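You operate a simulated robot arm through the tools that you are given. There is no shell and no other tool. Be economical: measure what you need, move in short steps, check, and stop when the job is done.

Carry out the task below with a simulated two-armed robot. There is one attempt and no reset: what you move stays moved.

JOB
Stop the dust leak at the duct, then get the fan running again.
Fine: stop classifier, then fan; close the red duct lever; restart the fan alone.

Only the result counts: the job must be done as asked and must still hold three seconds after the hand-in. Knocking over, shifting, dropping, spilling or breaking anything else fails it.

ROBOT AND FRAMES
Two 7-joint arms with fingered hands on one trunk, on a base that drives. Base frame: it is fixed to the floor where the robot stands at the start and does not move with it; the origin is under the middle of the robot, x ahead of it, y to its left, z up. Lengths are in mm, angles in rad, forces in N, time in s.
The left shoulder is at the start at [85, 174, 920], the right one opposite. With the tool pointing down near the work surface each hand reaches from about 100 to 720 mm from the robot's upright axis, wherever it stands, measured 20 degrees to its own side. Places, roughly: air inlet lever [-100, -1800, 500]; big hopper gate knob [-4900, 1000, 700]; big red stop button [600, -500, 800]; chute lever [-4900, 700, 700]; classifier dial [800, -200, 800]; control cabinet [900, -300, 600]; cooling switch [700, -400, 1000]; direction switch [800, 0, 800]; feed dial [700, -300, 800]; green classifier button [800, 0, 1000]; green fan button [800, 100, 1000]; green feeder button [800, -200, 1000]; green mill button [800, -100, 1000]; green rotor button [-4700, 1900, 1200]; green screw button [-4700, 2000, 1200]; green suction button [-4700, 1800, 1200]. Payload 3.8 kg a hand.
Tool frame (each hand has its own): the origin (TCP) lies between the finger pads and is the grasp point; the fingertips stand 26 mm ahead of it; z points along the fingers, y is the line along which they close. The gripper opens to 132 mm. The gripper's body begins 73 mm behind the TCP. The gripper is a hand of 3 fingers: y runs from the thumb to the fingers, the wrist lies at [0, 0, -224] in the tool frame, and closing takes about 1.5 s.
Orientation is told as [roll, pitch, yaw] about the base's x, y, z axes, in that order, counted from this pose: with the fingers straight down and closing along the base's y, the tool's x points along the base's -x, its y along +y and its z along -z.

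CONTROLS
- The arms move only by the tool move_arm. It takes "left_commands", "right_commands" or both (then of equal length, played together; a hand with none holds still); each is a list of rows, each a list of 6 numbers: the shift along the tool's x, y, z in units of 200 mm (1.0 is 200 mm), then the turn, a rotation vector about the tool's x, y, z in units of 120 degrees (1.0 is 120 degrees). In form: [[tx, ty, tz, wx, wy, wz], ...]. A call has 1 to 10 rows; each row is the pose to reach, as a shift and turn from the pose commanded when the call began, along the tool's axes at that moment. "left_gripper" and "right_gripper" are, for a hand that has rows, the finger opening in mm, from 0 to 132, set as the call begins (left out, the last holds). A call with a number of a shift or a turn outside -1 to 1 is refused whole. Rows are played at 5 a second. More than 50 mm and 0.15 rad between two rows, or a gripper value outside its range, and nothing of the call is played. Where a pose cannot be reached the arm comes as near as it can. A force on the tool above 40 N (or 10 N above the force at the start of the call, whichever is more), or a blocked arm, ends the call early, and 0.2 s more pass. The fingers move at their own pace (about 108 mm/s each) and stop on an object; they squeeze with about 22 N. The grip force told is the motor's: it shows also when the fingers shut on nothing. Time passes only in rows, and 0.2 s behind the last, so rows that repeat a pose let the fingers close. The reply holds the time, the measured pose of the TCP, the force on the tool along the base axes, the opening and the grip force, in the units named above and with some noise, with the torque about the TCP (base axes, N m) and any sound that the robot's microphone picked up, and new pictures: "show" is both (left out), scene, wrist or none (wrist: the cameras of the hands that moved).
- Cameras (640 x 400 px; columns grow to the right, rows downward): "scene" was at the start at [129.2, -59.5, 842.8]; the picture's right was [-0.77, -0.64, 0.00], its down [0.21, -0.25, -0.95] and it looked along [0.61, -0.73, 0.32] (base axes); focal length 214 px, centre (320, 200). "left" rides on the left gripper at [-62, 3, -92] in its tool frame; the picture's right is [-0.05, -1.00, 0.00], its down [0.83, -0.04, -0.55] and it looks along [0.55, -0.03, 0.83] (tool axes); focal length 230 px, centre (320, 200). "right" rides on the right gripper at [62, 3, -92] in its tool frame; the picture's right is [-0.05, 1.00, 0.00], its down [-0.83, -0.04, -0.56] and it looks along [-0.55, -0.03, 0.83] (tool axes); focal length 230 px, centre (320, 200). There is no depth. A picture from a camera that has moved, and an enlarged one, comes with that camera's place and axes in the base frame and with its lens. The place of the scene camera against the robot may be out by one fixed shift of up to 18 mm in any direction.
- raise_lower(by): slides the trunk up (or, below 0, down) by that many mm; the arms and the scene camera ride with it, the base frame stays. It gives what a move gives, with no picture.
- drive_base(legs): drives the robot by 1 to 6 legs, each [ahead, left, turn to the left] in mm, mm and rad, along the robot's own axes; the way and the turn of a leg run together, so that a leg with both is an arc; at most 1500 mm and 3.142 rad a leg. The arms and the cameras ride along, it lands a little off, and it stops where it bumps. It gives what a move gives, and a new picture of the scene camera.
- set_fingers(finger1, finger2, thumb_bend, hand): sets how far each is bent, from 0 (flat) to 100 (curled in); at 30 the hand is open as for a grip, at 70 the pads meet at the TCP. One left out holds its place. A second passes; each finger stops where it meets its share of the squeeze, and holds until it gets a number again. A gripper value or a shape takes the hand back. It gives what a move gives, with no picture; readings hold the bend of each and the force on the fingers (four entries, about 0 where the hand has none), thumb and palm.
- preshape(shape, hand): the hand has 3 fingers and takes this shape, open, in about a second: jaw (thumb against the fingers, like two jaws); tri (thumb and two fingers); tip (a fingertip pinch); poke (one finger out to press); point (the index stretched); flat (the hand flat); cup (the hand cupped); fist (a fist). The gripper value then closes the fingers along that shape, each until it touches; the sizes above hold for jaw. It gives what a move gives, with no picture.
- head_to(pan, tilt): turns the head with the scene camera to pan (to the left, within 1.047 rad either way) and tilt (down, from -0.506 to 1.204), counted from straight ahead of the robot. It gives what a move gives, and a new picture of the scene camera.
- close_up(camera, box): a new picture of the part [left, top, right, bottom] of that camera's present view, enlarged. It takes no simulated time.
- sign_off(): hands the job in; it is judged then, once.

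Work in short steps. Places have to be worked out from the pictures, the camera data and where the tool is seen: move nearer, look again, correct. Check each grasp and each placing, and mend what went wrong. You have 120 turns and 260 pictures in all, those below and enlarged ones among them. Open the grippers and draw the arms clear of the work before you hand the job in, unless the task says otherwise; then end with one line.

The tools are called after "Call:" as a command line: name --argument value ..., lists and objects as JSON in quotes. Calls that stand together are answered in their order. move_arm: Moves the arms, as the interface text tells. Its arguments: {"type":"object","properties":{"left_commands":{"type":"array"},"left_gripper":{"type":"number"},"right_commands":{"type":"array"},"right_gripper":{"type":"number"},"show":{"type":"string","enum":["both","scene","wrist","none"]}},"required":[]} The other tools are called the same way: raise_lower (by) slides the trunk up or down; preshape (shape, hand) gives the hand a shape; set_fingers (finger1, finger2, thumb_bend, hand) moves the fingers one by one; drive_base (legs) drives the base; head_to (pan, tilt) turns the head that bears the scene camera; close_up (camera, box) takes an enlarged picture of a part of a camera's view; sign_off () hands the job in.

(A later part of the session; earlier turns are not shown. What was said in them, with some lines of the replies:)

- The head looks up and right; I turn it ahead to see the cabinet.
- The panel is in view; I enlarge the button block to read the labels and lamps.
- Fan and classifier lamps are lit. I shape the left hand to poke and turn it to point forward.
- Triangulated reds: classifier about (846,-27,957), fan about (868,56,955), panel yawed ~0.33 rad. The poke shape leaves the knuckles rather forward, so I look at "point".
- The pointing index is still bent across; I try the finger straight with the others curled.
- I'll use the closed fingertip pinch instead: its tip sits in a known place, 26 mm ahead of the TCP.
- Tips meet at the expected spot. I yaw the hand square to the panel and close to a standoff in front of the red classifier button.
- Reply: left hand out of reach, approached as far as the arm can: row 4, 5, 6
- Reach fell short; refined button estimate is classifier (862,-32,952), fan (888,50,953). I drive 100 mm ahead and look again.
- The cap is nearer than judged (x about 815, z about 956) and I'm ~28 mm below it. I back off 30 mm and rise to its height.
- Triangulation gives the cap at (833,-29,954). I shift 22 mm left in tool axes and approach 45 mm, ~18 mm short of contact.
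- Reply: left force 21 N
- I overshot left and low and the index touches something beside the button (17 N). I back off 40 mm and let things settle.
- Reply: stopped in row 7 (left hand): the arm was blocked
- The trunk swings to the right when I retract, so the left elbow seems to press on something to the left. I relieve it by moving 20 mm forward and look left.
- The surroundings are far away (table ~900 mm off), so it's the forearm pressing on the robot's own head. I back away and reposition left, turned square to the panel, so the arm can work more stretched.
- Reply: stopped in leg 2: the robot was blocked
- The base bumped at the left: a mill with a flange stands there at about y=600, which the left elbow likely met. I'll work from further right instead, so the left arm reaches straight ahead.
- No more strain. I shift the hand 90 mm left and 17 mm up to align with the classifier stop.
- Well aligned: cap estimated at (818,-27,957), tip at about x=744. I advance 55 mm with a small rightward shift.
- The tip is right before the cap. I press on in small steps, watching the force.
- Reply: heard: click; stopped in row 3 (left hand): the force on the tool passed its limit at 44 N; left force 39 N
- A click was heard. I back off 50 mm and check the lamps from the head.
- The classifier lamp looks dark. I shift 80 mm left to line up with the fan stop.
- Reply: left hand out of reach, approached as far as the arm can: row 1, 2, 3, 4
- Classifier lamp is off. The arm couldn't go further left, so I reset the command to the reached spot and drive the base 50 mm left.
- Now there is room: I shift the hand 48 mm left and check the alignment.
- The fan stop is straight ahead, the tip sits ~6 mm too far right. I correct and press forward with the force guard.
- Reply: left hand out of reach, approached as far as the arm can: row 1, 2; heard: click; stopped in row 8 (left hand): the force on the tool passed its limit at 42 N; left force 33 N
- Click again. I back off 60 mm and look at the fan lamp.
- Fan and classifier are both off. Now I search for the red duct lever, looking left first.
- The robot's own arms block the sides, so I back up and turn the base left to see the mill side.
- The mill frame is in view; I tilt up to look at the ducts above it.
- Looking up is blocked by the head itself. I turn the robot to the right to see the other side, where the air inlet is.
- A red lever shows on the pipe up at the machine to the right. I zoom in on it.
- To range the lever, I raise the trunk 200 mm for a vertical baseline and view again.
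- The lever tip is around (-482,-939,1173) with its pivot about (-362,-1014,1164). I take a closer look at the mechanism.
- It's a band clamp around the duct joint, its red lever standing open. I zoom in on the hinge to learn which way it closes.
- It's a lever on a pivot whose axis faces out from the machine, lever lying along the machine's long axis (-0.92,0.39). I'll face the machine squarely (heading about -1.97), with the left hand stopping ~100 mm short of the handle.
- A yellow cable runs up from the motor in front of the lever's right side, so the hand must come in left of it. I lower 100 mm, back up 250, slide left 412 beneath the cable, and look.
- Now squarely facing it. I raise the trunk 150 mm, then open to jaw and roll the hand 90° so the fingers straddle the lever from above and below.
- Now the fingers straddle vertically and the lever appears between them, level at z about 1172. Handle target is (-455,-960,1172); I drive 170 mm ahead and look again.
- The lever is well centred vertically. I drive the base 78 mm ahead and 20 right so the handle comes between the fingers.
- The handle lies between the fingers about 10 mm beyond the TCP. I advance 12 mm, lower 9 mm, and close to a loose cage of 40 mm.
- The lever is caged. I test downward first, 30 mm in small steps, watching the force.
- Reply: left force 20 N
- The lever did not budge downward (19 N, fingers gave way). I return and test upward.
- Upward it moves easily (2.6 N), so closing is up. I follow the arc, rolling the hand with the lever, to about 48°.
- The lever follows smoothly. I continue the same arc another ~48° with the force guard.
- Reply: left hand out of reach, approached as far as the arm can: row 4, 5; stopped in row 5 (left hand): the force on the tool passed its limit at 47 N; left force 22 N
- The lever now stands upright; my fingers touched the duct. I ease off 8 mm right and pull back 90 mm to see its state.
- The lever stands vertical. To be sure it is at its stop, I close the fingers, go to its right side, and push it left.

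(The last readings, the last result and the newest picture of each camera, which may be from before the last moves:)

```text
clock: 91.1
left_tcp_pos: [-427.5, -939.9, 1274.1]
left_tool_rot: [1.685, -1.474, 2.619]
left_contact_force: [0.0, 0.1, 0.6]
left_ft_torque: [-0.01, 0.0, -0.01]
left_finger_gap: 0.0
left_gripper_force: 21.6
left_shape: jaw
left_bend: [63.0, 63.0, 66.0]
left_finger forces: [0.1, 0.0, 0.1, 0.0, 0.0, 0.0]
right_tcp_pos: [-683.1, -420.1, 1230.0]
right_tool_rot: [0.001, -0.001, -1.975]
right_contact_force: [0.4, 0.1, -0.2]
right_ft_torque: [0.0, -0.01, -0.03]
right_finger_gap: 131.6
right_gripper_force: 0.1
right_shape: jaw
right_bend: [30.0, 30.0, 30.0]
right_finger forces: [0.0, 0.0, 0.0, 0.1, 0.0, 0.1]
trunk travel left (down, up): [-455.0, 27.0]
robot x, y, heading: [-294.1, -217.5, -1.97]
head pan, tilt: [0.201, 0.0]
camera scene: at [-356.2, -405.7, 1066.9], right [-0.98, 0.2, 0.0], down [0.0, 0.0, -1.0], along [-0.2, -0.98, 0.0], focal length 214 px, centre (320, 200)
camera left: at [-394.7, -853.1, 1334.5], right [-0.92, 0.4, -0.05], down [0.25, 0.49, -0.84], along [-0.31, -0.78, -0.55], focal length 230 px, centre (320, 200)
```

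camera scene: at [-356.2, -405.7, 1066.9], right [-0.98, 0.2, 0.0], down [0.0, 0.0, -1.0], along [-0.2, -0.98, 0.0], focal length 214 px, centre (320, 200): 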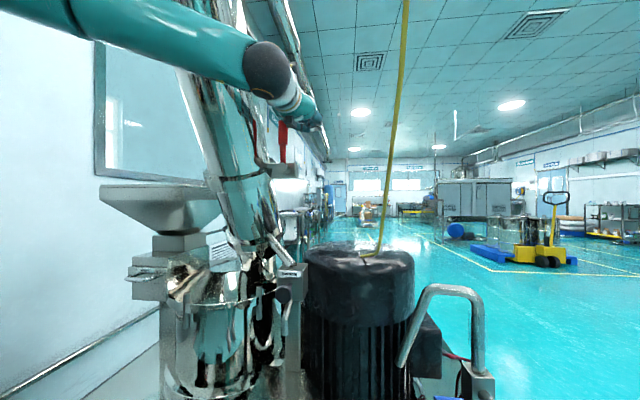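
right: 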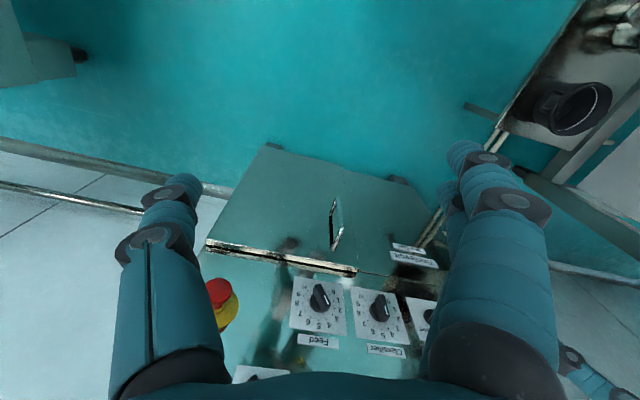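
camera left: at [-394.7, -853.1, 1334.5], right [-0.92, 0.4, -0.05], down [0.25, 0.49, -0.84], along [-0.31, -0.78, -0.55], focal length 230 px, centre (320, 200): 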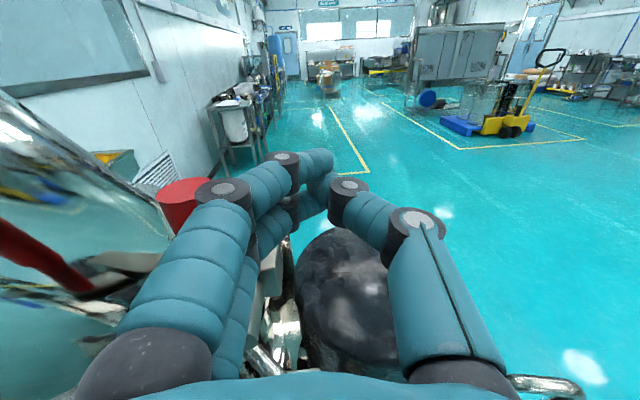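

The lever top is just left of my fingers. I push left in small steps.

Call:
move_arm --left_commands '[[0, 0.05, 0, 0, 0, 0], [0, 0.1, 0, 0, 0, 0], [0, 0.14, 0, 0, 0, 0], [0, 0.18, 0, 0, 0, 0], [0, 0.22, 0, 0, 0, 0], [0, 0.26, 0, 0, 0, 0]]' --show "both"

```text
clock: 92.5
left_tcp_pos: [-392.5, -952.3, 1283.2]
left_tool_rot: [1.67, -1.467, 2.613]
left_contact_force: [-19.7, 22.0, 1.1]
left_ft_torque: [0.06, 0.04, 0.28]
left_finger_gap: 0.2
left_gripper_force: 22.6
left_shape: jaw
left_bend: [66.0, 69.0, 73.0]
left_finger forces: [10.6, 19.4, 0.1, 0.0, 0.0, 0.0]
right_tcp_pos: [-688.2, -414.4, 1229.9]
right_tool_rot: [0.002, -0.003, -1.976]
right_contact_force: [0.8, 0.3, -0.8]
right_ft_torque: [0.0, 0.01, 0.02]
right_finger_gap: 131.8
right_gripper_force: 0.0
right_shape: jaw
right_bend: [30.0, 30.0, 30.0]
right_finger forces: [0.1, 0.0, 0.1, 0.0, 0.0, 0.0]
trunk travel left (down, up): [-455.0, 27.0]
robot x, y, heading: [-292.3, -218.3, -1.973]
head pan, tilt: [0.201, 0.0]
camera scene: at [-359.7, -402.3, 1067.5], right [-0.98, 0.2, 0.0], down [0.0, 0.0, -1.0], along [-0.2, -0.98, 0.0], focal length 214 px, centre (320, 200)
camera left: at [-357.3, -865.5, 1343.5], right [-0.91, 0.42, -0.05], down [0.27, 0.48, -0.84], along [-0.32, -0.77, -0.55], focal length 230 px, centre (320, 200)
```

scene: 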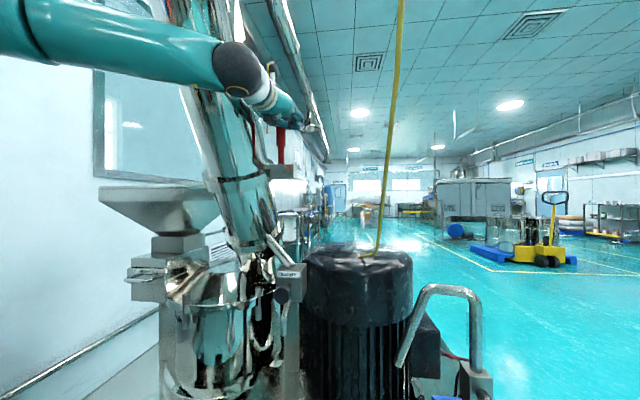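
left: 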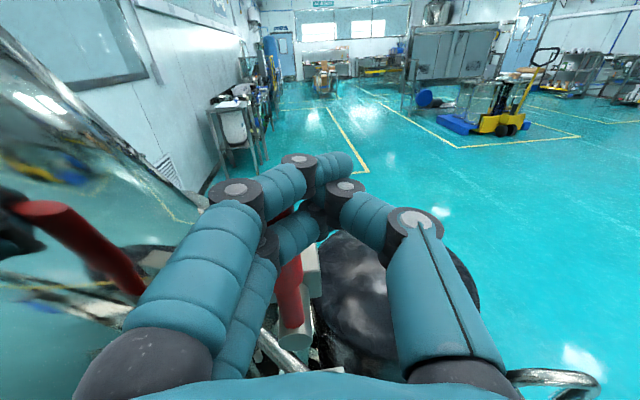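

About 30 N and the lever stays vertical: it's at its stop. I release it and withdraw, then check.

Call:
move_arm --left_commands '[[0, -0.12, 0, 0, 0, 0], [0, -0.22, 0, 0, 0, 0], [0, -0.22, -0.15, 0, 0, 0], [0, -0.22, -0.3, 0, 0, 0], [0, -0.22, -0.45, 0, 0, 0], [0, -0.22, -0.6, 0, 0, 0], [0, -0.22, -0.6, 0, 0, 0]]' --show "none"

Call:
drive_base --legs '[[-250, 0, 0]]'

Call:
close_up --camera "scene" --box '[220, 60, 380, 160]'

```text
clock: 94.1
left_tcp_pos: [-372.6, -832.1, 1274.6]
left_tool_rot: [1.674, -1.473, 2.628]
left_contact_force: [0.4, 0.0, 0.1]
left_ft_torque: [-0.01, 0.0, -0.04]
left_finger_gap: 0.0
left_gripper_force: 22.3
left_shape: jaw
left_bend: [67.0, 70.0, 73.0]
left_finger forces: [0.1, 0.1, 0.1, 0.0, 0.0, 0.0]
right_tcp_pos: [-684.6, -419.7, 1229.7]
right_tool_rot: [0.0, 0.0, -1.974]
right_contact_force: [0.3, 0.0, -0.4]
right_ft_torque: [0.0, -0.03, -0.01]
right_finger_gap: 131.6
right_gripper_force: 0.0
right_shape: jaw
right_bend: [30.0, 30.0, 30.0]
right_finger forces: [0.1, 0.0, 0.0, 0.0, 0.0, 0.0]
trunk travel left (down, up): [-455.0, 27.0]
robot x, y, heading: [-294.8, -221.6, -1.972]
head pan, tilt: [0.201, 0.0]
```

```text
clock: 95.9
left_tcp_pos: [-274.5, -605.2, 1272.9]
left_tool_rot: [1.676, -1.474, 2.631]
left_contact_force: [0.5, 0.3, 0.4]
left_ft_torque: [-0.02, -0.02, 0.05]
left_finger_gap: 0.0
left_gripper_force: 22.0
left_shape: jaw
left_bend: [67.0, 70.0, 73.0]
left_finger forces: [0.0, 0.0, 0.1, 0.1, 0.0, 0.1]
right_tcp_pos: [-586.5, -194.2, 1231.6]
right_tool_rot: [-0.001, 0.0, -1.971]
right_contact_force: [0.2, -0.4, 0.1]
right_ft_torque: [-0.01, 0.05, 0.01]
right_finger_gap: 131.8
right_gripper_force: 0.0
right_shape: jaw
right_bend: [30.0, 30.0, 30.0]
right_finger forces: [0.1, 0.1, 0.0, 0.0, 0.0, 0.0]
trunk travel left (down, up): [-455.0, 27.0]
robot x, y, heading: [-198.3, 4.8, -1.972]
head pan, tilt: [0.201, 0.0]
camera scene: at [-259.3, -178.8, 1066.8], right [-0.98, 0.2, 0.0], down [0.0, 0.0, -1.0], along [-0.2, -0.98, 0.0], focal length 214 px, centre (320, 200)
```

scene: 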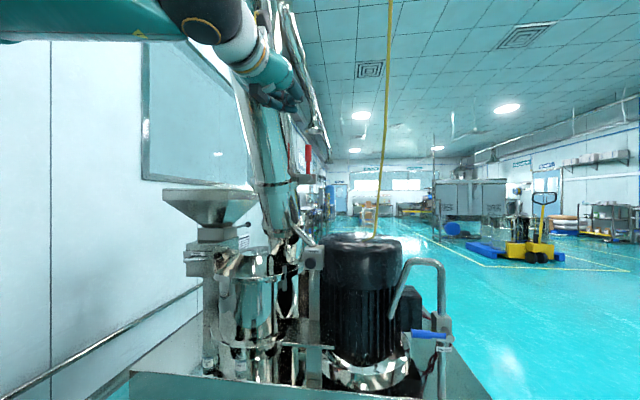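

```text
4.00 times, centred on (300, 110) of scene
camera zoom: at [-259.3, -178.8, 1066.8], right [-0.98, 0.2, 0.0], down [0.0, 0.0, -1.0], along [-0.2, -0.98, 0.0], focal length 858 px, centre (400, 560)
```

zoom: 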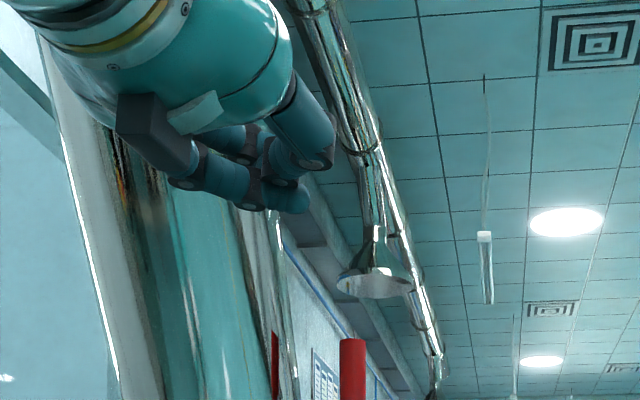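

The lever stays upright. I lower the trunk, stretch the hand forward again (elbow in), and drive back to face the panel.

Call:
raise_lower --by -230

Call:
move_arm --left_commands '[[0, -0.05, 0.13, 0, 0, 0], [0, -0.1, 0.26, 0, 0, 0], [0, -0.15, 0.39, 0, 0, 0], [0, -0.2, 0.52, 0, 0, 0], [0, -0.2, 0.6, 0, 0, 0], [0, -0.2, 0.6, 0, 0, 0]]' --show "scene"

```text
clock: 98.3
left_tcp_pos: [-275.4, -604.8, 1043.8]
left_tool_rot: [1.689, -1.473, 2.614]
left_contact_force: [-0.4, 0.7, 0.3]
left_ft_torque: [0.0, -0.03, 0.0]
left_finger_gap: 0.0
left_gripper_force: 21.5
left_shape: jaw
left_bend: [67.0, 70.0, 73.0]
left_finger forces: [0.1, 0.0, 0.1, 0.1, 0.0, 0.1]
right_tcp_pos: [-587.0, -192.9, 1002.1]
right_tool_rot: [0.0, 0.002, -1.971]
right_contact_force: [0.0, 0.0, 0.2]
right_ft_torque: [0.01, -0.04, 0.01]
right_finger_gap: 132.0
right_gripper_force: 0.1
right_shape: jaw
right_bend: [30.0, 30.0, 30.0]
right_finger forces: [0.1, 0.0, 0.0, 0.0, 0.0, 0.0]
trunk travel left (down, up): [-225.0, 257.0]
robot x, y, heading: [-195.4, 9.4, -1.972]
head pan, tilt: [0.201, 0.0]
```

```text
clock: 99.7
left_tcp_pos: [-357.5, -699.7, 1040.8]
left_tool_rot: [1.676, -1.472, 2.628]
left_contact_force: [-0.1, 0.2, -0.6]
left_ft_torque: [0.0, 0.01, -0.04]
left_finger_gap: 0.0
left_gripper_force: 22.8
left_shape: jaw
left_bend: [67.0, 70.0, 73.0]
left_finger forces: [0.0, 0.0, 0.0, 0.1, 0.1, 0.1]
right_tcp_pos: [-586.9, -192.5, 1000.2]
right_tool_rot: [-0.002, 0.001, -1.971]
right_contact_force: [-0.1, -0.1, -0.2]
right_ft_torque: [0.01, -0.02, 0.02]
right_finger_gap: 132.1
right_gripper_force: 0.1
right_shape: jaw
right_bend: [30.0, 30.0, 30.0]
right_finger forces: [0.1, 0.1, 0.2, 0.0, 0.0, 0.1]
trunk travel left (down, up): [-225.0, 257.0]
robot x, y, heading: [-197.8, 10.8, -1.976]
head pan, tilt: [0.201, 0.0]
camera scene: at [-250.2, -157.2, 815.0], right [-0.98, 0.2, 0.0], down [0.0, 0.0, -1.0], along [-0.2, -0.98, 0.0], focal length 214 px, centre (320, 200)
```

scene: 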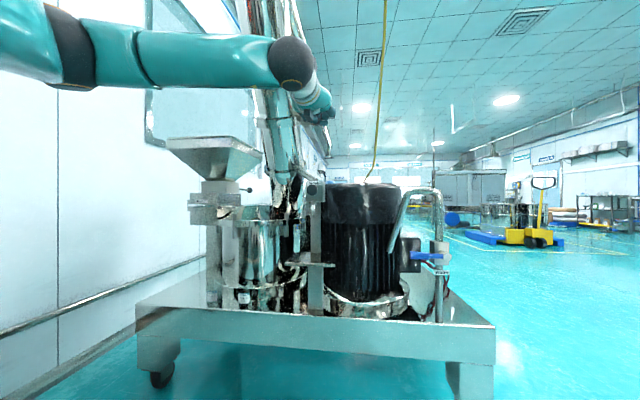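

The elbow is flared far left, which could meet the mill. Rolling the hand back about 70° should bring the elbow in; closed fingertips can press a button at any roll.

Call:
move_arm --left_commands '[[0, 0, 0.03, 0, 0, 0.066], [0, 0, 0.06, 0, 0, 0.133], [0, 0, 0.09, 0, 0, 0.2], [0, 0, 0.12, 0, 0, 0.267], [0, 0, 0.15, 0, 0, 0.333], [0, 0, 0.15, 0, 0, 0.4], [0, 0, 0.15, 0, 0, 0.466], [0, 0, 0.15, 0, 0, 0.533], [0, 0, 0.15, 0, 0, 0.6], [0, 0, 0.15, 0, 0, 0.6]]' --show "scene"

```text
clock: 101.9
left_tcp_pos: [-371.5, -728.6, 1040.8]
left_tool_rot: [1.581, -0.215, 2.732]
left_contact_force: [0.0, 0.6, -0.3]
left_ft_torque: [-0.03, -0.01, -0.01]
left_finger_gap: 0.1
left_gripper_force: 22.0
left_shape: jaw
left_bend: [67.0, 70.0, 73.0]
left_finger forces: [0.0, 0.0, 0.0, 0.0, 0.0, 0.1]
right_tcp_pos: [-585.9, -193.8, 1000.1]
right_tool_rot: [-0.001, 0.001, -1.973]
right_contact_force: [-0.1, 0.9, -0.1]
right_ft_torque: [-0.02, -0.01, -0.02]
right_finger_gap: 131.8
right_gripper_force: 0.1
right_shape: jaw
right_bend: [30.0, 30.0, 30.0]
right_finger forces: [0.0, 0.0, 0.0, 0.0, 0.0, 0.0]
trunk travel left (down, up): [-225.0, 257.0]
robot x, y, heading: [-195.2, 8.0, -1.97]
head pan, tilt: [0.201, 0.0]
camera scene: at [-250.2, -157.2, 815.0], right [-0.98, 0.2, 0.0], down [0.0, 0.0, -1.0], along [-0.2, -0.98, 0.0], focal length 214 px, centre (320, 200)
```

scene: 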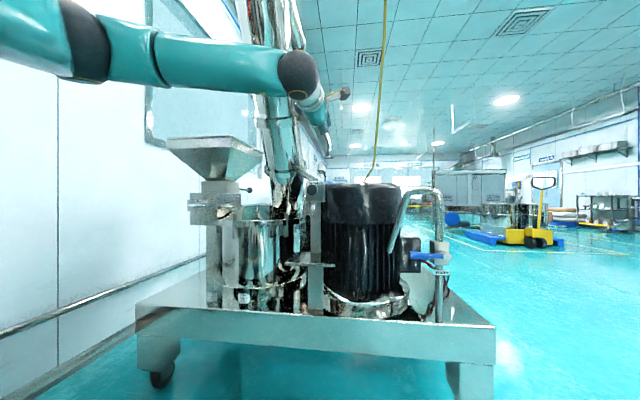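

The elbow is somewhat better and by my estimates clears the mill if I keep right. I turn, shift right, and turn on to face the panel.

Call:
drive_base --legs '[[0, 0, 1.0], [26, -206, 0], [0, 0, 0.97]]'

Call:
head_to --pan 0.3 --tilt 0.0

```text
clock: 109.4
left_tcp_pos: [394.6, 4.4, 1040.0]
left_tool_rot: [1.582, -0.216, -1.562]
left_contact_force: [-0.1, 0.0, -0.1]
left_ft_torque: [-0.02, 0.0, 0.01]
left_finger_gap: 0.1
left_gripper_force: 22.1
left_shape: jaw
left_bend: [67.0, 70.0, 73.0]
left_finger forces: [0.0, 0.0, 0.0, 0.0, 0.0, 0.0]
right_tcp_pos: [-6.9, -408.4, 999.7]
right_tool_rot: [0.001, -0.001, 0.015]
right_contact_force: [0.0, 0.7, -0.6]
right_ft_torque: [0.01, -0.03, 0.04]
right_finger_gap: 131.9
right_gripper_force: 0.1
right_shape: jaw
right_bend: [30.0, 30.0, 30.0]
right_finger forces: [0.0, 0.1, 0.0, 0.1, 0.0, 0.1]
trunk travel left (down, up): [-225.0, 257.0]
robot x, y, heading: [-346.3, -134.9, 0.014]
head pan, tilt: [0.201, 0.0]
camera scene: at [-181.6, -113.3, 815.0], right [0.22, -0.98, 0.0], down [0.0, 0.0, -1.0], along [0.98, 0.22, 0.0], focal length 214 px, centre (320, 200)
```

scene: 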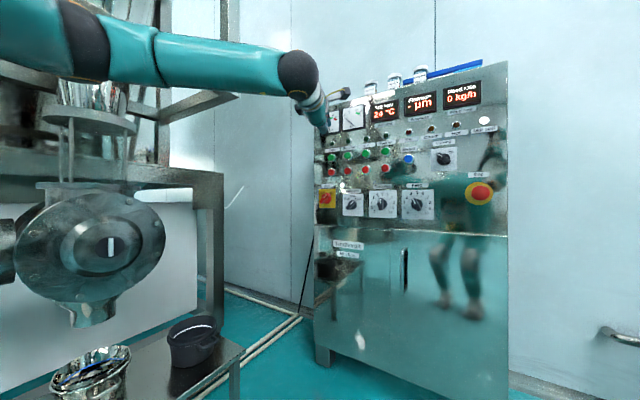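

```text
clock: 110.1
left_tcp_pos: [394.9, 2.8, 1041.7]
left_tool_rot: [1.581, -0.219, -1.562]
left_contact_force: [-0.4, -0.3, -0.5]
left_ft_torque: [-0.01, 0.0, 0.02]
left_finger_gap: 0.0
left_gripper_force: 21.5
left_shape: jaw
left_bend: [67.0, 70.0, 73.0]
left_finger forces: [0.0, 0.0, 0.0, 0.0, 0.0, 0.0]
right_tcp_pos: [-7.1, -409.3, 1000.1]
right_tool_rot: [-0.001, -0.001, 0.015]
right_contact_force: [0.0, -0.2, -0.5]
right_ft_torque: [-0.02, 0.01, 0.02]
right_finger_gap: 131.9
right_gripper_force: 0.1
right_shape: jaw
right_bend: [30.0, 30.0, 30.0]
right_finger forces: [0.0, 0.0, 0.0, 0.1, 0.1, 0.0]
trunk travel left (down, up): [-225.0, 257.0]
robot x, y, heading: [-348.5, -134.6, 0.016]
head pan, tilt: [0.3, 0.0]
camera scene: at [-184.0, -104.8, 815.0], right [0.31, -0.95, 0.0], down [0.0, 0.0, -1.0], along [0.95, 0.31, 0.0], focal length 214 px, centre (320, 200)
```

scene: 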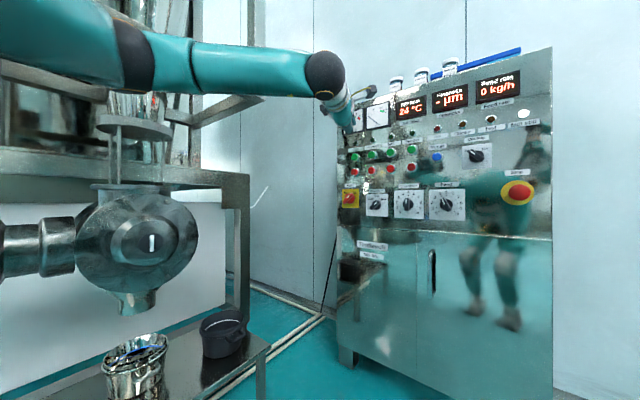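

The view is clear: green buttons ahead, mill left of the elbow. I drive 340 mm forward, then 55 left, and look from the wrist.

Call:
drive_base --legs '[[340, 0, -0.016], [0, 55, 0]]'

Call:
close_up --camera "left" --box '[0, 0, 640, 400]'

```text
clock: 113.0
left_tcp_pos: [723.2, 41.7, 1040.6]
left_tool_rot: [1.58, -0.218, -1.589]
left_contact_force: [0.9, -0.8, -0.2]
left_ft_torque: [-0.01, -0.02, -0.01]
left_finger_gap: 0.2
left_gripper_force: 22.3
left_shape: jaw
left_bend: [67.0, 70.0, 73.0]
left_finger forces: [0.1, 0.0, 0.0, 0.1, 0.0, 0.0]
right_tcp_pos: [313.1, -362.9, 1000.5]
right_tool_rot: [0.001, 0.0, -0.007]
right_contact_force: [-0.6, -0.1, 0.0]
right_ft_torque: [-0.02, 0.03, 0.0]
right_finger_gap: 132.1
right_gripper_force: 0.1
right_shape: jaw
right_bend: [30.0, 30.0, 30.0]
right_finger forces: [0.0, 0.1, 0.1, 0.0, 0.0, 0.0]
trunk travel left (down, up): [-225.0, 257.0]
robot x, y, heading: [-19.9, -76.8, -0.01]
head pan, tilt: [0.3, 0.0]
camera scene: at [143.7, -53.8, 815.0], right [0.29, -0.96, 0.0], down [0.0, 0.0, -1.0], along [0.96, 0.29, 0.0], focal length 214 px, centre (320, 200)
```

scene: 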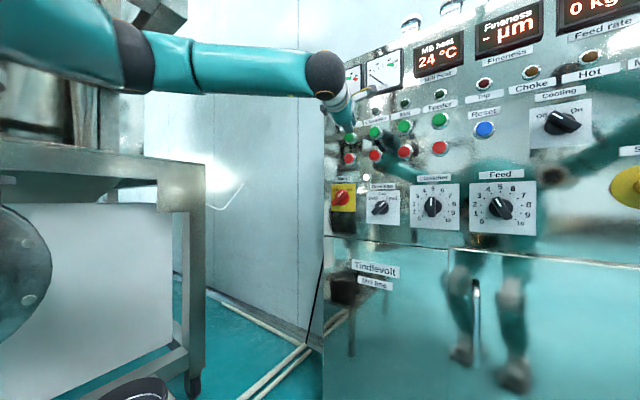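

```text
1.00 times, centred on (320, 200) of left (not enlarged: the box is as wide or as high as the picture)
camera zoom: at [630.1, -16.7, 1057.5], right [0.01, -0.27, -0.96], down [-0.54, 0.81, -0.23], along [0.84, 0.52, -0.14], focal length 230 px, centre (320, 200)
```

zoom: 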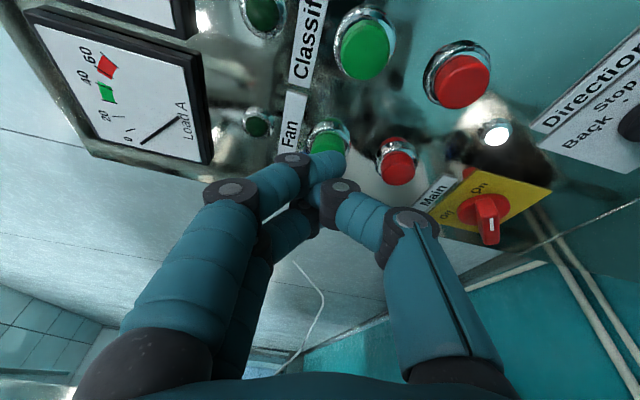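

The fan's green button is ahead, about 12 mm left of the tip line. I correct and advance 60 mm.

Call:
move_arm --left_commands '[[0.058, 0.016, 0.1, 0, 0, 0], [0.058, 0.016, 0.2, 0, 0, 0], [0.058, 0.016, 0.3, 0, 0, 0], [0.058, 0.016, 0.3, 0, 0, 0], [0.058, 0.016, 0.3, 0, 0, 0]]' --show "both"

```text
clock: 114.2
left_tcp_pos: [785.9, 48.7, 1042.7]
left_tool_rot: [1.582, -0.217, -1.591]
left_contact_force: [0.0, 0.1, 0.5]
left_ft_torque: [-0.01, -0.02, -0.01]
left_finger_gap: 0.1
left_gripper_force: 22.0
left_shape: jaw
left_bend: [67.0, 70.0, 73.0]
left_finger forces: [0.0, 0.0, 0.0, 0.0, 0.0, 0.0]
right_tcp_pos: [313.5, -362.5, 1000.4]
right_tool_rot: [-0.001, -0.001, -0.009]
right_contact_force: [-0.3, 1.1, 0.0]
right_ft_torque: [0.0, 0.05, -0.01]
right_finger_gap: 132.2
right_gripper_force: 0.1
right_shape: jaw
right_bend: [30.0, 30.0, 30.0]
right_finger forces: [0.0, 0.0, 0.1, 0.1, 0.0, 0.0]
trunk travel left (down, up): [-225.0, 257.0]
robot x, y, heading: [-22.4, -80.3, -0.005]
head pan, tilt: [0.3, 0.0]
camera scene: at [143.7, -54.1, 815.0], right [0.29, -0.96, 0.0], down [0.0, 0.0, -1.0], along [0.96, 0.29, 0.0], focal length 214 px, centre (320, 200)
camera left: at [691.2, -8.3, 1058.6], right [0.01, -0.27, -0.96], down [-0.54, 0.81, -0.23], along [0.84, 0.52, -0.14], focal length 230 px, centre (320, 200)
```

scene: 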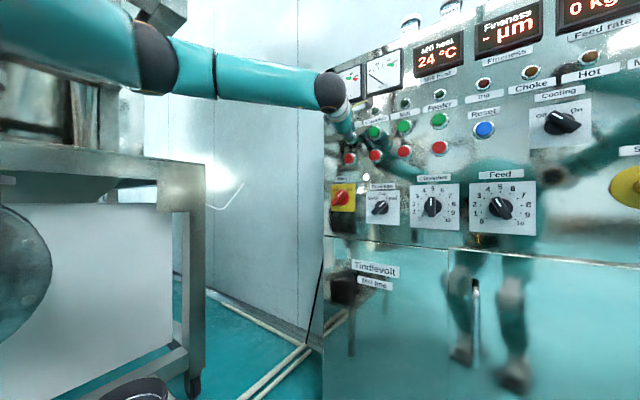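
left: 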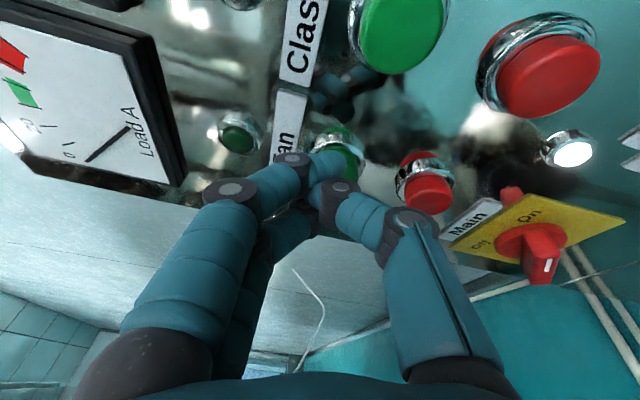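

The tip is over the button. I nudge 4 mm down and press with the force guard.

Call:
move_arm --left_commands '[[0, -0.02, 0.06, 0, 0, 0], [0, -0.02, 0.1, 0, 0, 0], [0, -0.02, 0.14, 0, 0, 0], [0, -0.02, 0.17, 0, 0, 0], [0, -0.02, 0.2, 0, 0, 0], [0, -0.02, 0.23, 0, 0, 0], [0, -0.02, 0.26, 0, 0, 0]]' --show "both"

```text
clock: 115.5
left_tcp_pos: [819.4, 49.6, 1046.5]
left_tool_rot: [1.589, -0.22, -1.595]
left_contact_force: [-33.5, 4.6, 0.7]
left_ft_torque: [0.08, 0.51, -0.05]
left_finger_gap: 0.0
left_gripper_force: 21.6
left_shape: jaw
left_bend: [71.0, 74.0, 73.0]
left_finger forces: [0.1, 33.9, 0.0, 0.1, 0.1, 0.0]
right_tcp_pos: [309.2, -360.7, 1000.3]
right_tool_rot: [0.002, -0.004, -0.007]
right_contact_force: [0.0, -0.6, -0.3]
right_ft_torque: [0.02, 0.01, 0.01]
right_finger_gap: 131.7
right_gripper_force: 0.2
right_shape: jaw
right_bend: [30.0, 30.0, 30.0]
right_finger forces: [0.0, 0.0, 0.0, 0.0, 0.0, 0.0]
trunk travel left (down, up): [-225.0, 257.0]
robot x, y, heading: [-19.6, -77.6, -0.01]
head pan, tilt: [0.3, 0.0]
heard: click
stopped in row 6 (left hand): the force on the tool passed its limit at 43 N (the readings are from after the stop); the commanded pose is now the measured one
camera scene: at [139.7, -53.1, 815.6], right [0.29, -0.96, 0.0], down [0.0, 0.0, -1.0], along [0.96, 0.29, 0.0], focal length 214 px, centre (320, 200)
camera left: at [724.5, -8.0, 1062.7], right [0.01, -0.27, -0.96], down [-0.53, 0.81, -0.23], along [0.84, 0.52, -0.13], focal length 230 px, centre (320, 200)
```

scene: 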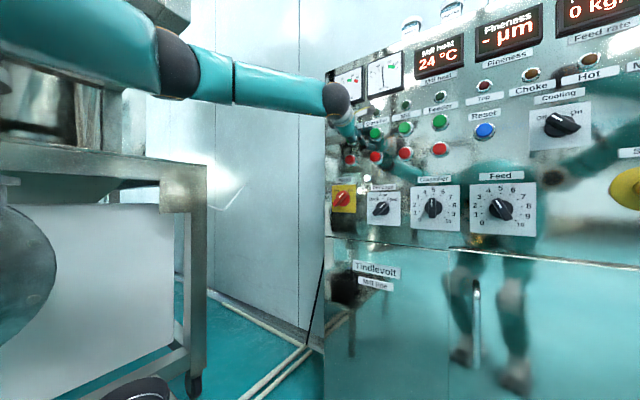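
left: 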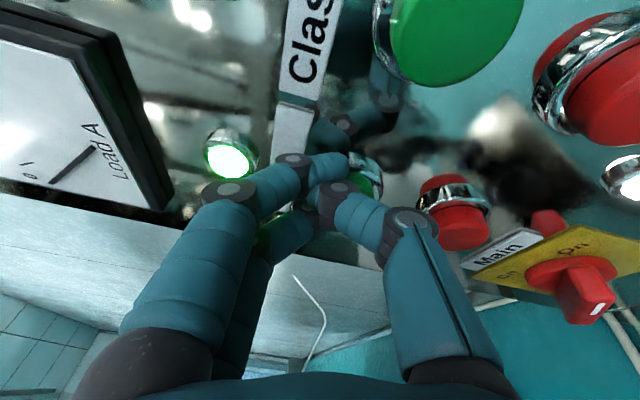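

Click, and the fan lamp is lit. I back off, drive clear, and check the panel.

Call:
move_arm --left_commands '[[0, 0, -0.15, 0, 0, 0], [0, 0, -0.3, 0, 0, 0], [0, 0, -0.3, 0, 0, 0]]' --show "none"

Call:
drive_base --legs '[[0, -50, 0], [-450, 0, 0]]'

Call:
close_up --camera "scene" --box '[310, 30, 550, 180]'

```text
clock: 116.3
left_tcp_pos: [765.1, 48.4, 1040.7]
left_tool_rot: [1.584, -0.218, -1.591]
left_contact_force: [-0.2, -0.2, 0.1]
left_ft_torque: [-0.01, -0.02, -0.01]
left_finger_gap: 0.2
left_gripper_force: 22.0
left_shape: jaw
left_bend: [68.0, 71.0, 73.0]
left_finger forces: [0.1, 0.1, 0.1, 0.0, 0.0, 0.0]
right_tcp_pos: [312.0, -362.2, 999.9]
right_tool_rot: [0.001, 0.0, -0.007]
right_contact_force: [0.8, 0.3, 0.3]
right_ft_torque: [0.0, -0.01, 0.01]
right_finger_gap: 131.8
right_gripper_force: 0.2
right_shape: jaw
right_bend: [30.0, 30.0, 30.0]
right_finger forces: [0.0, 0.1, 0.0, 0.1, 0.0, 0.0]
trunk travel left (down, up): [-225.0, 257.0]
robot x, y, heading: [-22.1, -78.8, -0.012]
head pan, tilt: [0.3, 0.0]
```

```text
clock: 119.7
left_tcp_pos: [321.9, -0.8, 1041.0]
left_tool_rot: [1.585, -0.22, -1.596]
left_contact_force: [0.1, -0.1, 0.5]
left_ft_torque: [-0.03, -0.01, -0.02]
left_finger_gap: 0.0
left_gripper_force: 21.8
left_shape: jaw
left_bend: [68.0, 71.0, 73.0]
left_finger forces: [0.0, 0.0, 0.0, 0.0, 0.1, 0.0]
right_tcp_pos: [-132.5, -410.5, 1000.2]
right_tool_rot: [0.0, 0.0, -0.013]
right_contact_force: [-0.1, 0.7, -0.2]
right_ft_torque: [0.02, -0.05, 0.0]
right_finger_gap: 132.0
right_gripper_force: 0.1
right_shape: jaw
right_bend: [30.0, 30.0, 30.0]
right_finger forces: [0.1, 0.0, 0.1, 0.0, 0.0, 0.1]
trunk travel left (down, up): [-225.0, 257.0]
robot x, y, heading: [-466.3, -127.2, -0.015]
head pan, tilt: [0.3, 0.0]
camera scene: at [-300.2, -100.7, 815.1], right [0.28, -0.96, 0.0], down [0.0, 0.0, -1.0], along [0.96, 0.28, 0.0], focal length 214 px, centre (320, 200)
```

scene: 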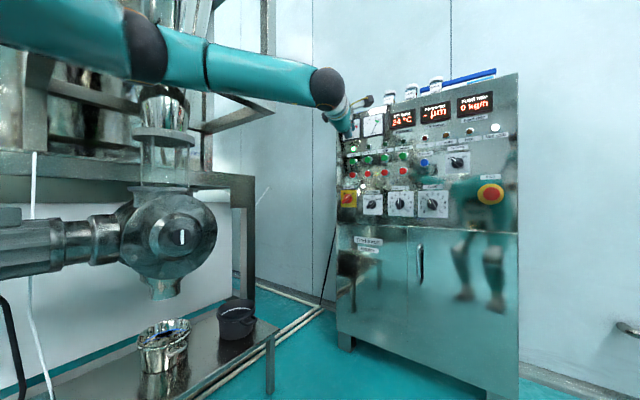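

```text
2.67 times, centred on (430, 105) of scene
camera zoom: at [-300.2, -100.7, 815.1], right [0.28, -0.96, 0.0], down [0.0, 0.0, -1.0], along [0.96, 0.28, 0.0], focal length 572 px, centre (27, 453)
```

zoom: 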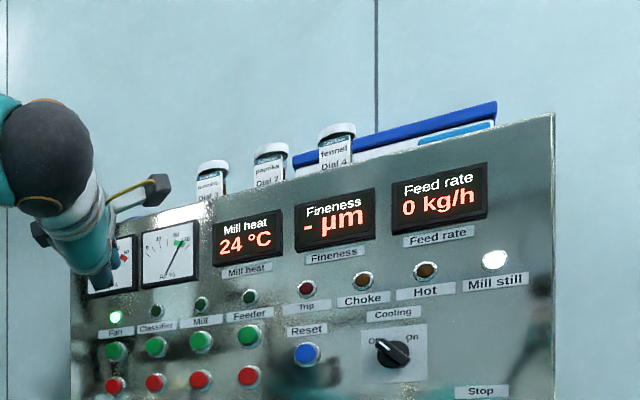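

Only the fan lamp is lit. I open the left hand and turn to check the lever once more from a distance.

Call:
move_arm --left_commands '[[0, 0, 0, 0, 0, 0], [0, 0, 0, 0, 0, 0], [0, 0, 0, 0, 0, 0], [0, 0, 0, 0, 0, 0], [0, 0, 0, 0, 0, 0], [0, 0, 0, 0, 0, 0]]' --left_gripper 132 --show "none"

Call:
drive_base --legs '[[0, 0, -1.1]]'

Call:
head_to --pan -0.25 --tilt 0.0

Call:
close_up --camera "scene" --box '[220, 20, 460, 170]'

```text
clock: 121.1
left_tcp_pos: [324.0, -2.3, 1041.4]
left_tool_rot: [1.586, -0.218, -1.597]
left_contact_force: [0.0, 0.6, 0.2]
left_ft_torque: [0.0, 0.01, -0.02]
left_finger_gap: 131.9
left_gripper_force: 0.0
left_shape: jaw
left_bend: [30.0, 30.0, 30.0]
left_finger forces: [0.0, 0.1, 0.1, 0.0, 0.0, 0.0]
right_tcp_pos: [-131.3, -410.2, 999.6]
right_tool_rot: [0.001, -0.001, -0.011]
right_contact_force: [0.0, -0.8, -0.2]
right_ft_torque: [-0.02, -0.02, -0.01]
right_finger_gap: 132.1
right_gripper_force: 0.0
right_shape: jaw
right_bend: [30.0, 30.0, 30.0]
right_finger forces: [0.1, 0.1, 0.0, 0.0, 0.0, 0.0]
trunk travel left (down, up): [-225.0, 257.0]
robot x, y, heading: [-462.5, -127.2, -0.011]
head pan, tilt: [0.3, 0.0]
```

```text
clock: 124.3
left_tcp_pos: [-20.4, -787.5, 1039.9]
left_tool_rot: [1.585, -0.218, -2.733]
left_contact_force: [-0.4, 0.6, 0.2]
left_ft_torque: [0.03, -0.01, -0.01]
left_finger_gap: 132.2
left_gripper_force: 0.0
left_shape: jaw
left_bend: [30.0, 30.0, 30.0]
left_finger forces: [0.0, 0.0, 0.0, 0.0, 0.1, 0.0]
right_tcp_pos: [-584.1, -547.9, 999.1]
right_tool_rot: [0.001, 0.0, -1.149]
right_contact_force: [-0.9, 0.7, -0.1]
right_ft_torque: [0.0, -0.02, 0.0]
right_finger_gap: 132.1
right_gripper_force: 0.0
right_shape: jaw
right_bend: [30.0, 30.0, 30.0]
right_finger forces: [0.1, 0.0, 0.1, 0.0, 0.0, 0.0]
trunk travel left (down, up): [-225.0, 257.0]
robot x, y, heading: [-465.2, -125.4, -1.147]
head pan, tilt: [0.3, 0.0]
camera scene: at [-375.9, -268.6, 815.0], right [-0.75, -0.66, 0.0], down [0.0, 0.0, -1.0], along [0.66, -0.75, 0.0], focal length 214 px, centre (320, 200)
```

scene: 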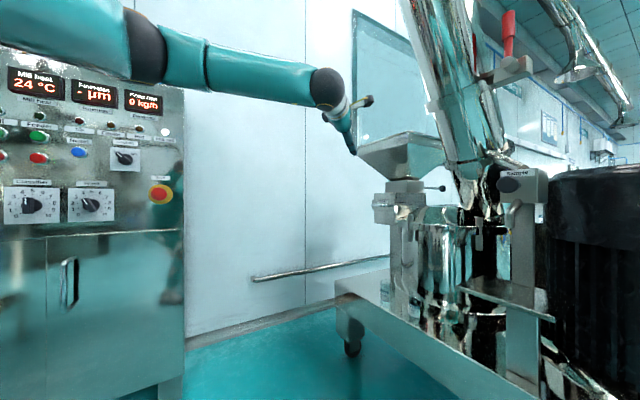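

```text
clock: 125.3
left_tcp_pos: [-20.9, -787.5, 1040.8]
left_tool_rot: [1.584, -0.219, -2.736]
left_contact_force: [0.2, -0.1, -0.7]
left_ft_torque: [0.0, 0.01, 0.01]
left_finger_gap: 131.9
left_gripper_force: 0.1
left_shape: jaw
left_bend: [30.0, 30.0, 30.0]
left_finger forces: [0.0, 0.0, 0.1, 0.0, 0.0, 0.0]
right_tcp_pos: [-583.5, -547.6, 1000.2]
right_tool_rot: [0.001, 0.0, -1.148]
right_contact_force: [0.6, -0.1, -0.4]
right_ft_torque: [0.01, -0.03, -0.01]
right_finger_gap: 132.0
right_gripper_force: 0.0
right_shape: jaw
right_bend: [30.0, 30.0, 30.0]
right_finger forces: [0.1, 0.0, 0.0, 0.0, 0.1, 0.0]
trunk travel left (down, up): [-225.0, 257.0]
robot x, y, heading: [-467.2, -126.3, -1.146]
head pan, tilt: [-0.25, 0.0]
camera scene: at [-419.8, -289.8, 815.0], right [-0.98, -0.17, 0.0], down [0.0, 0.0, -1.0], along [0.17, -0.98, 0.0], focal length 214 px, centre (320, 200)
```

scene: 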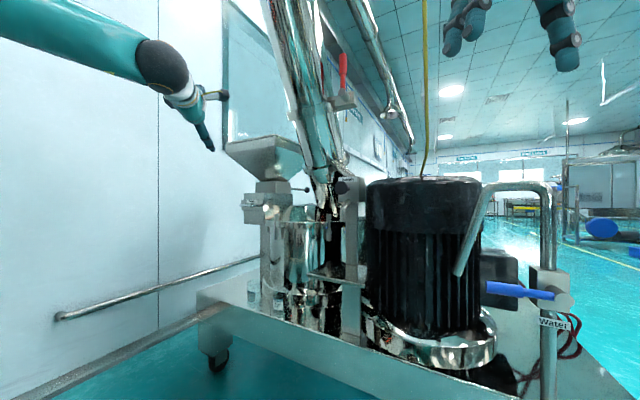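

```text
2.67 times, centred on (340, 95) of scene
camera zoom: at [-419.8, -289.8, 815.0], right [-0.98, -0.17, 0.0], down [0.0, 0.0, -1.0], along [0.17, -0.98, 0.0], focal length 572 px, centre (267, 480)
```

zoom: 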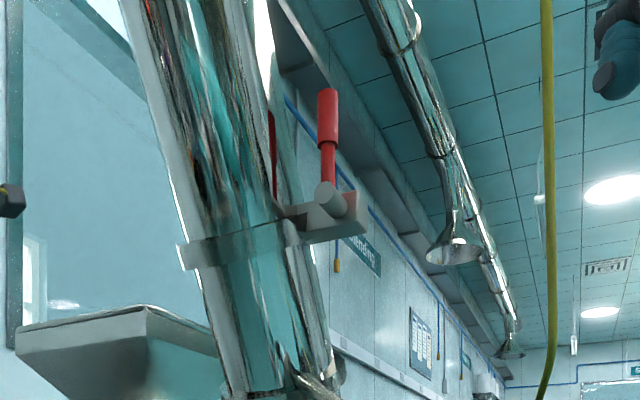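

The lever is still upright at its stop, only the fan is running, and both hands are open and clear, so I hand the job in.

Call:
sign_off

```text
The job is handed in.
```

I stopped the classifier and then the fan, swung the red duct lever up to its stop, and restarted the fan; at my last check only the fan lamp was lit. I could not see dust in any picture, so I take the leak as stopped because the lever is at its stop.
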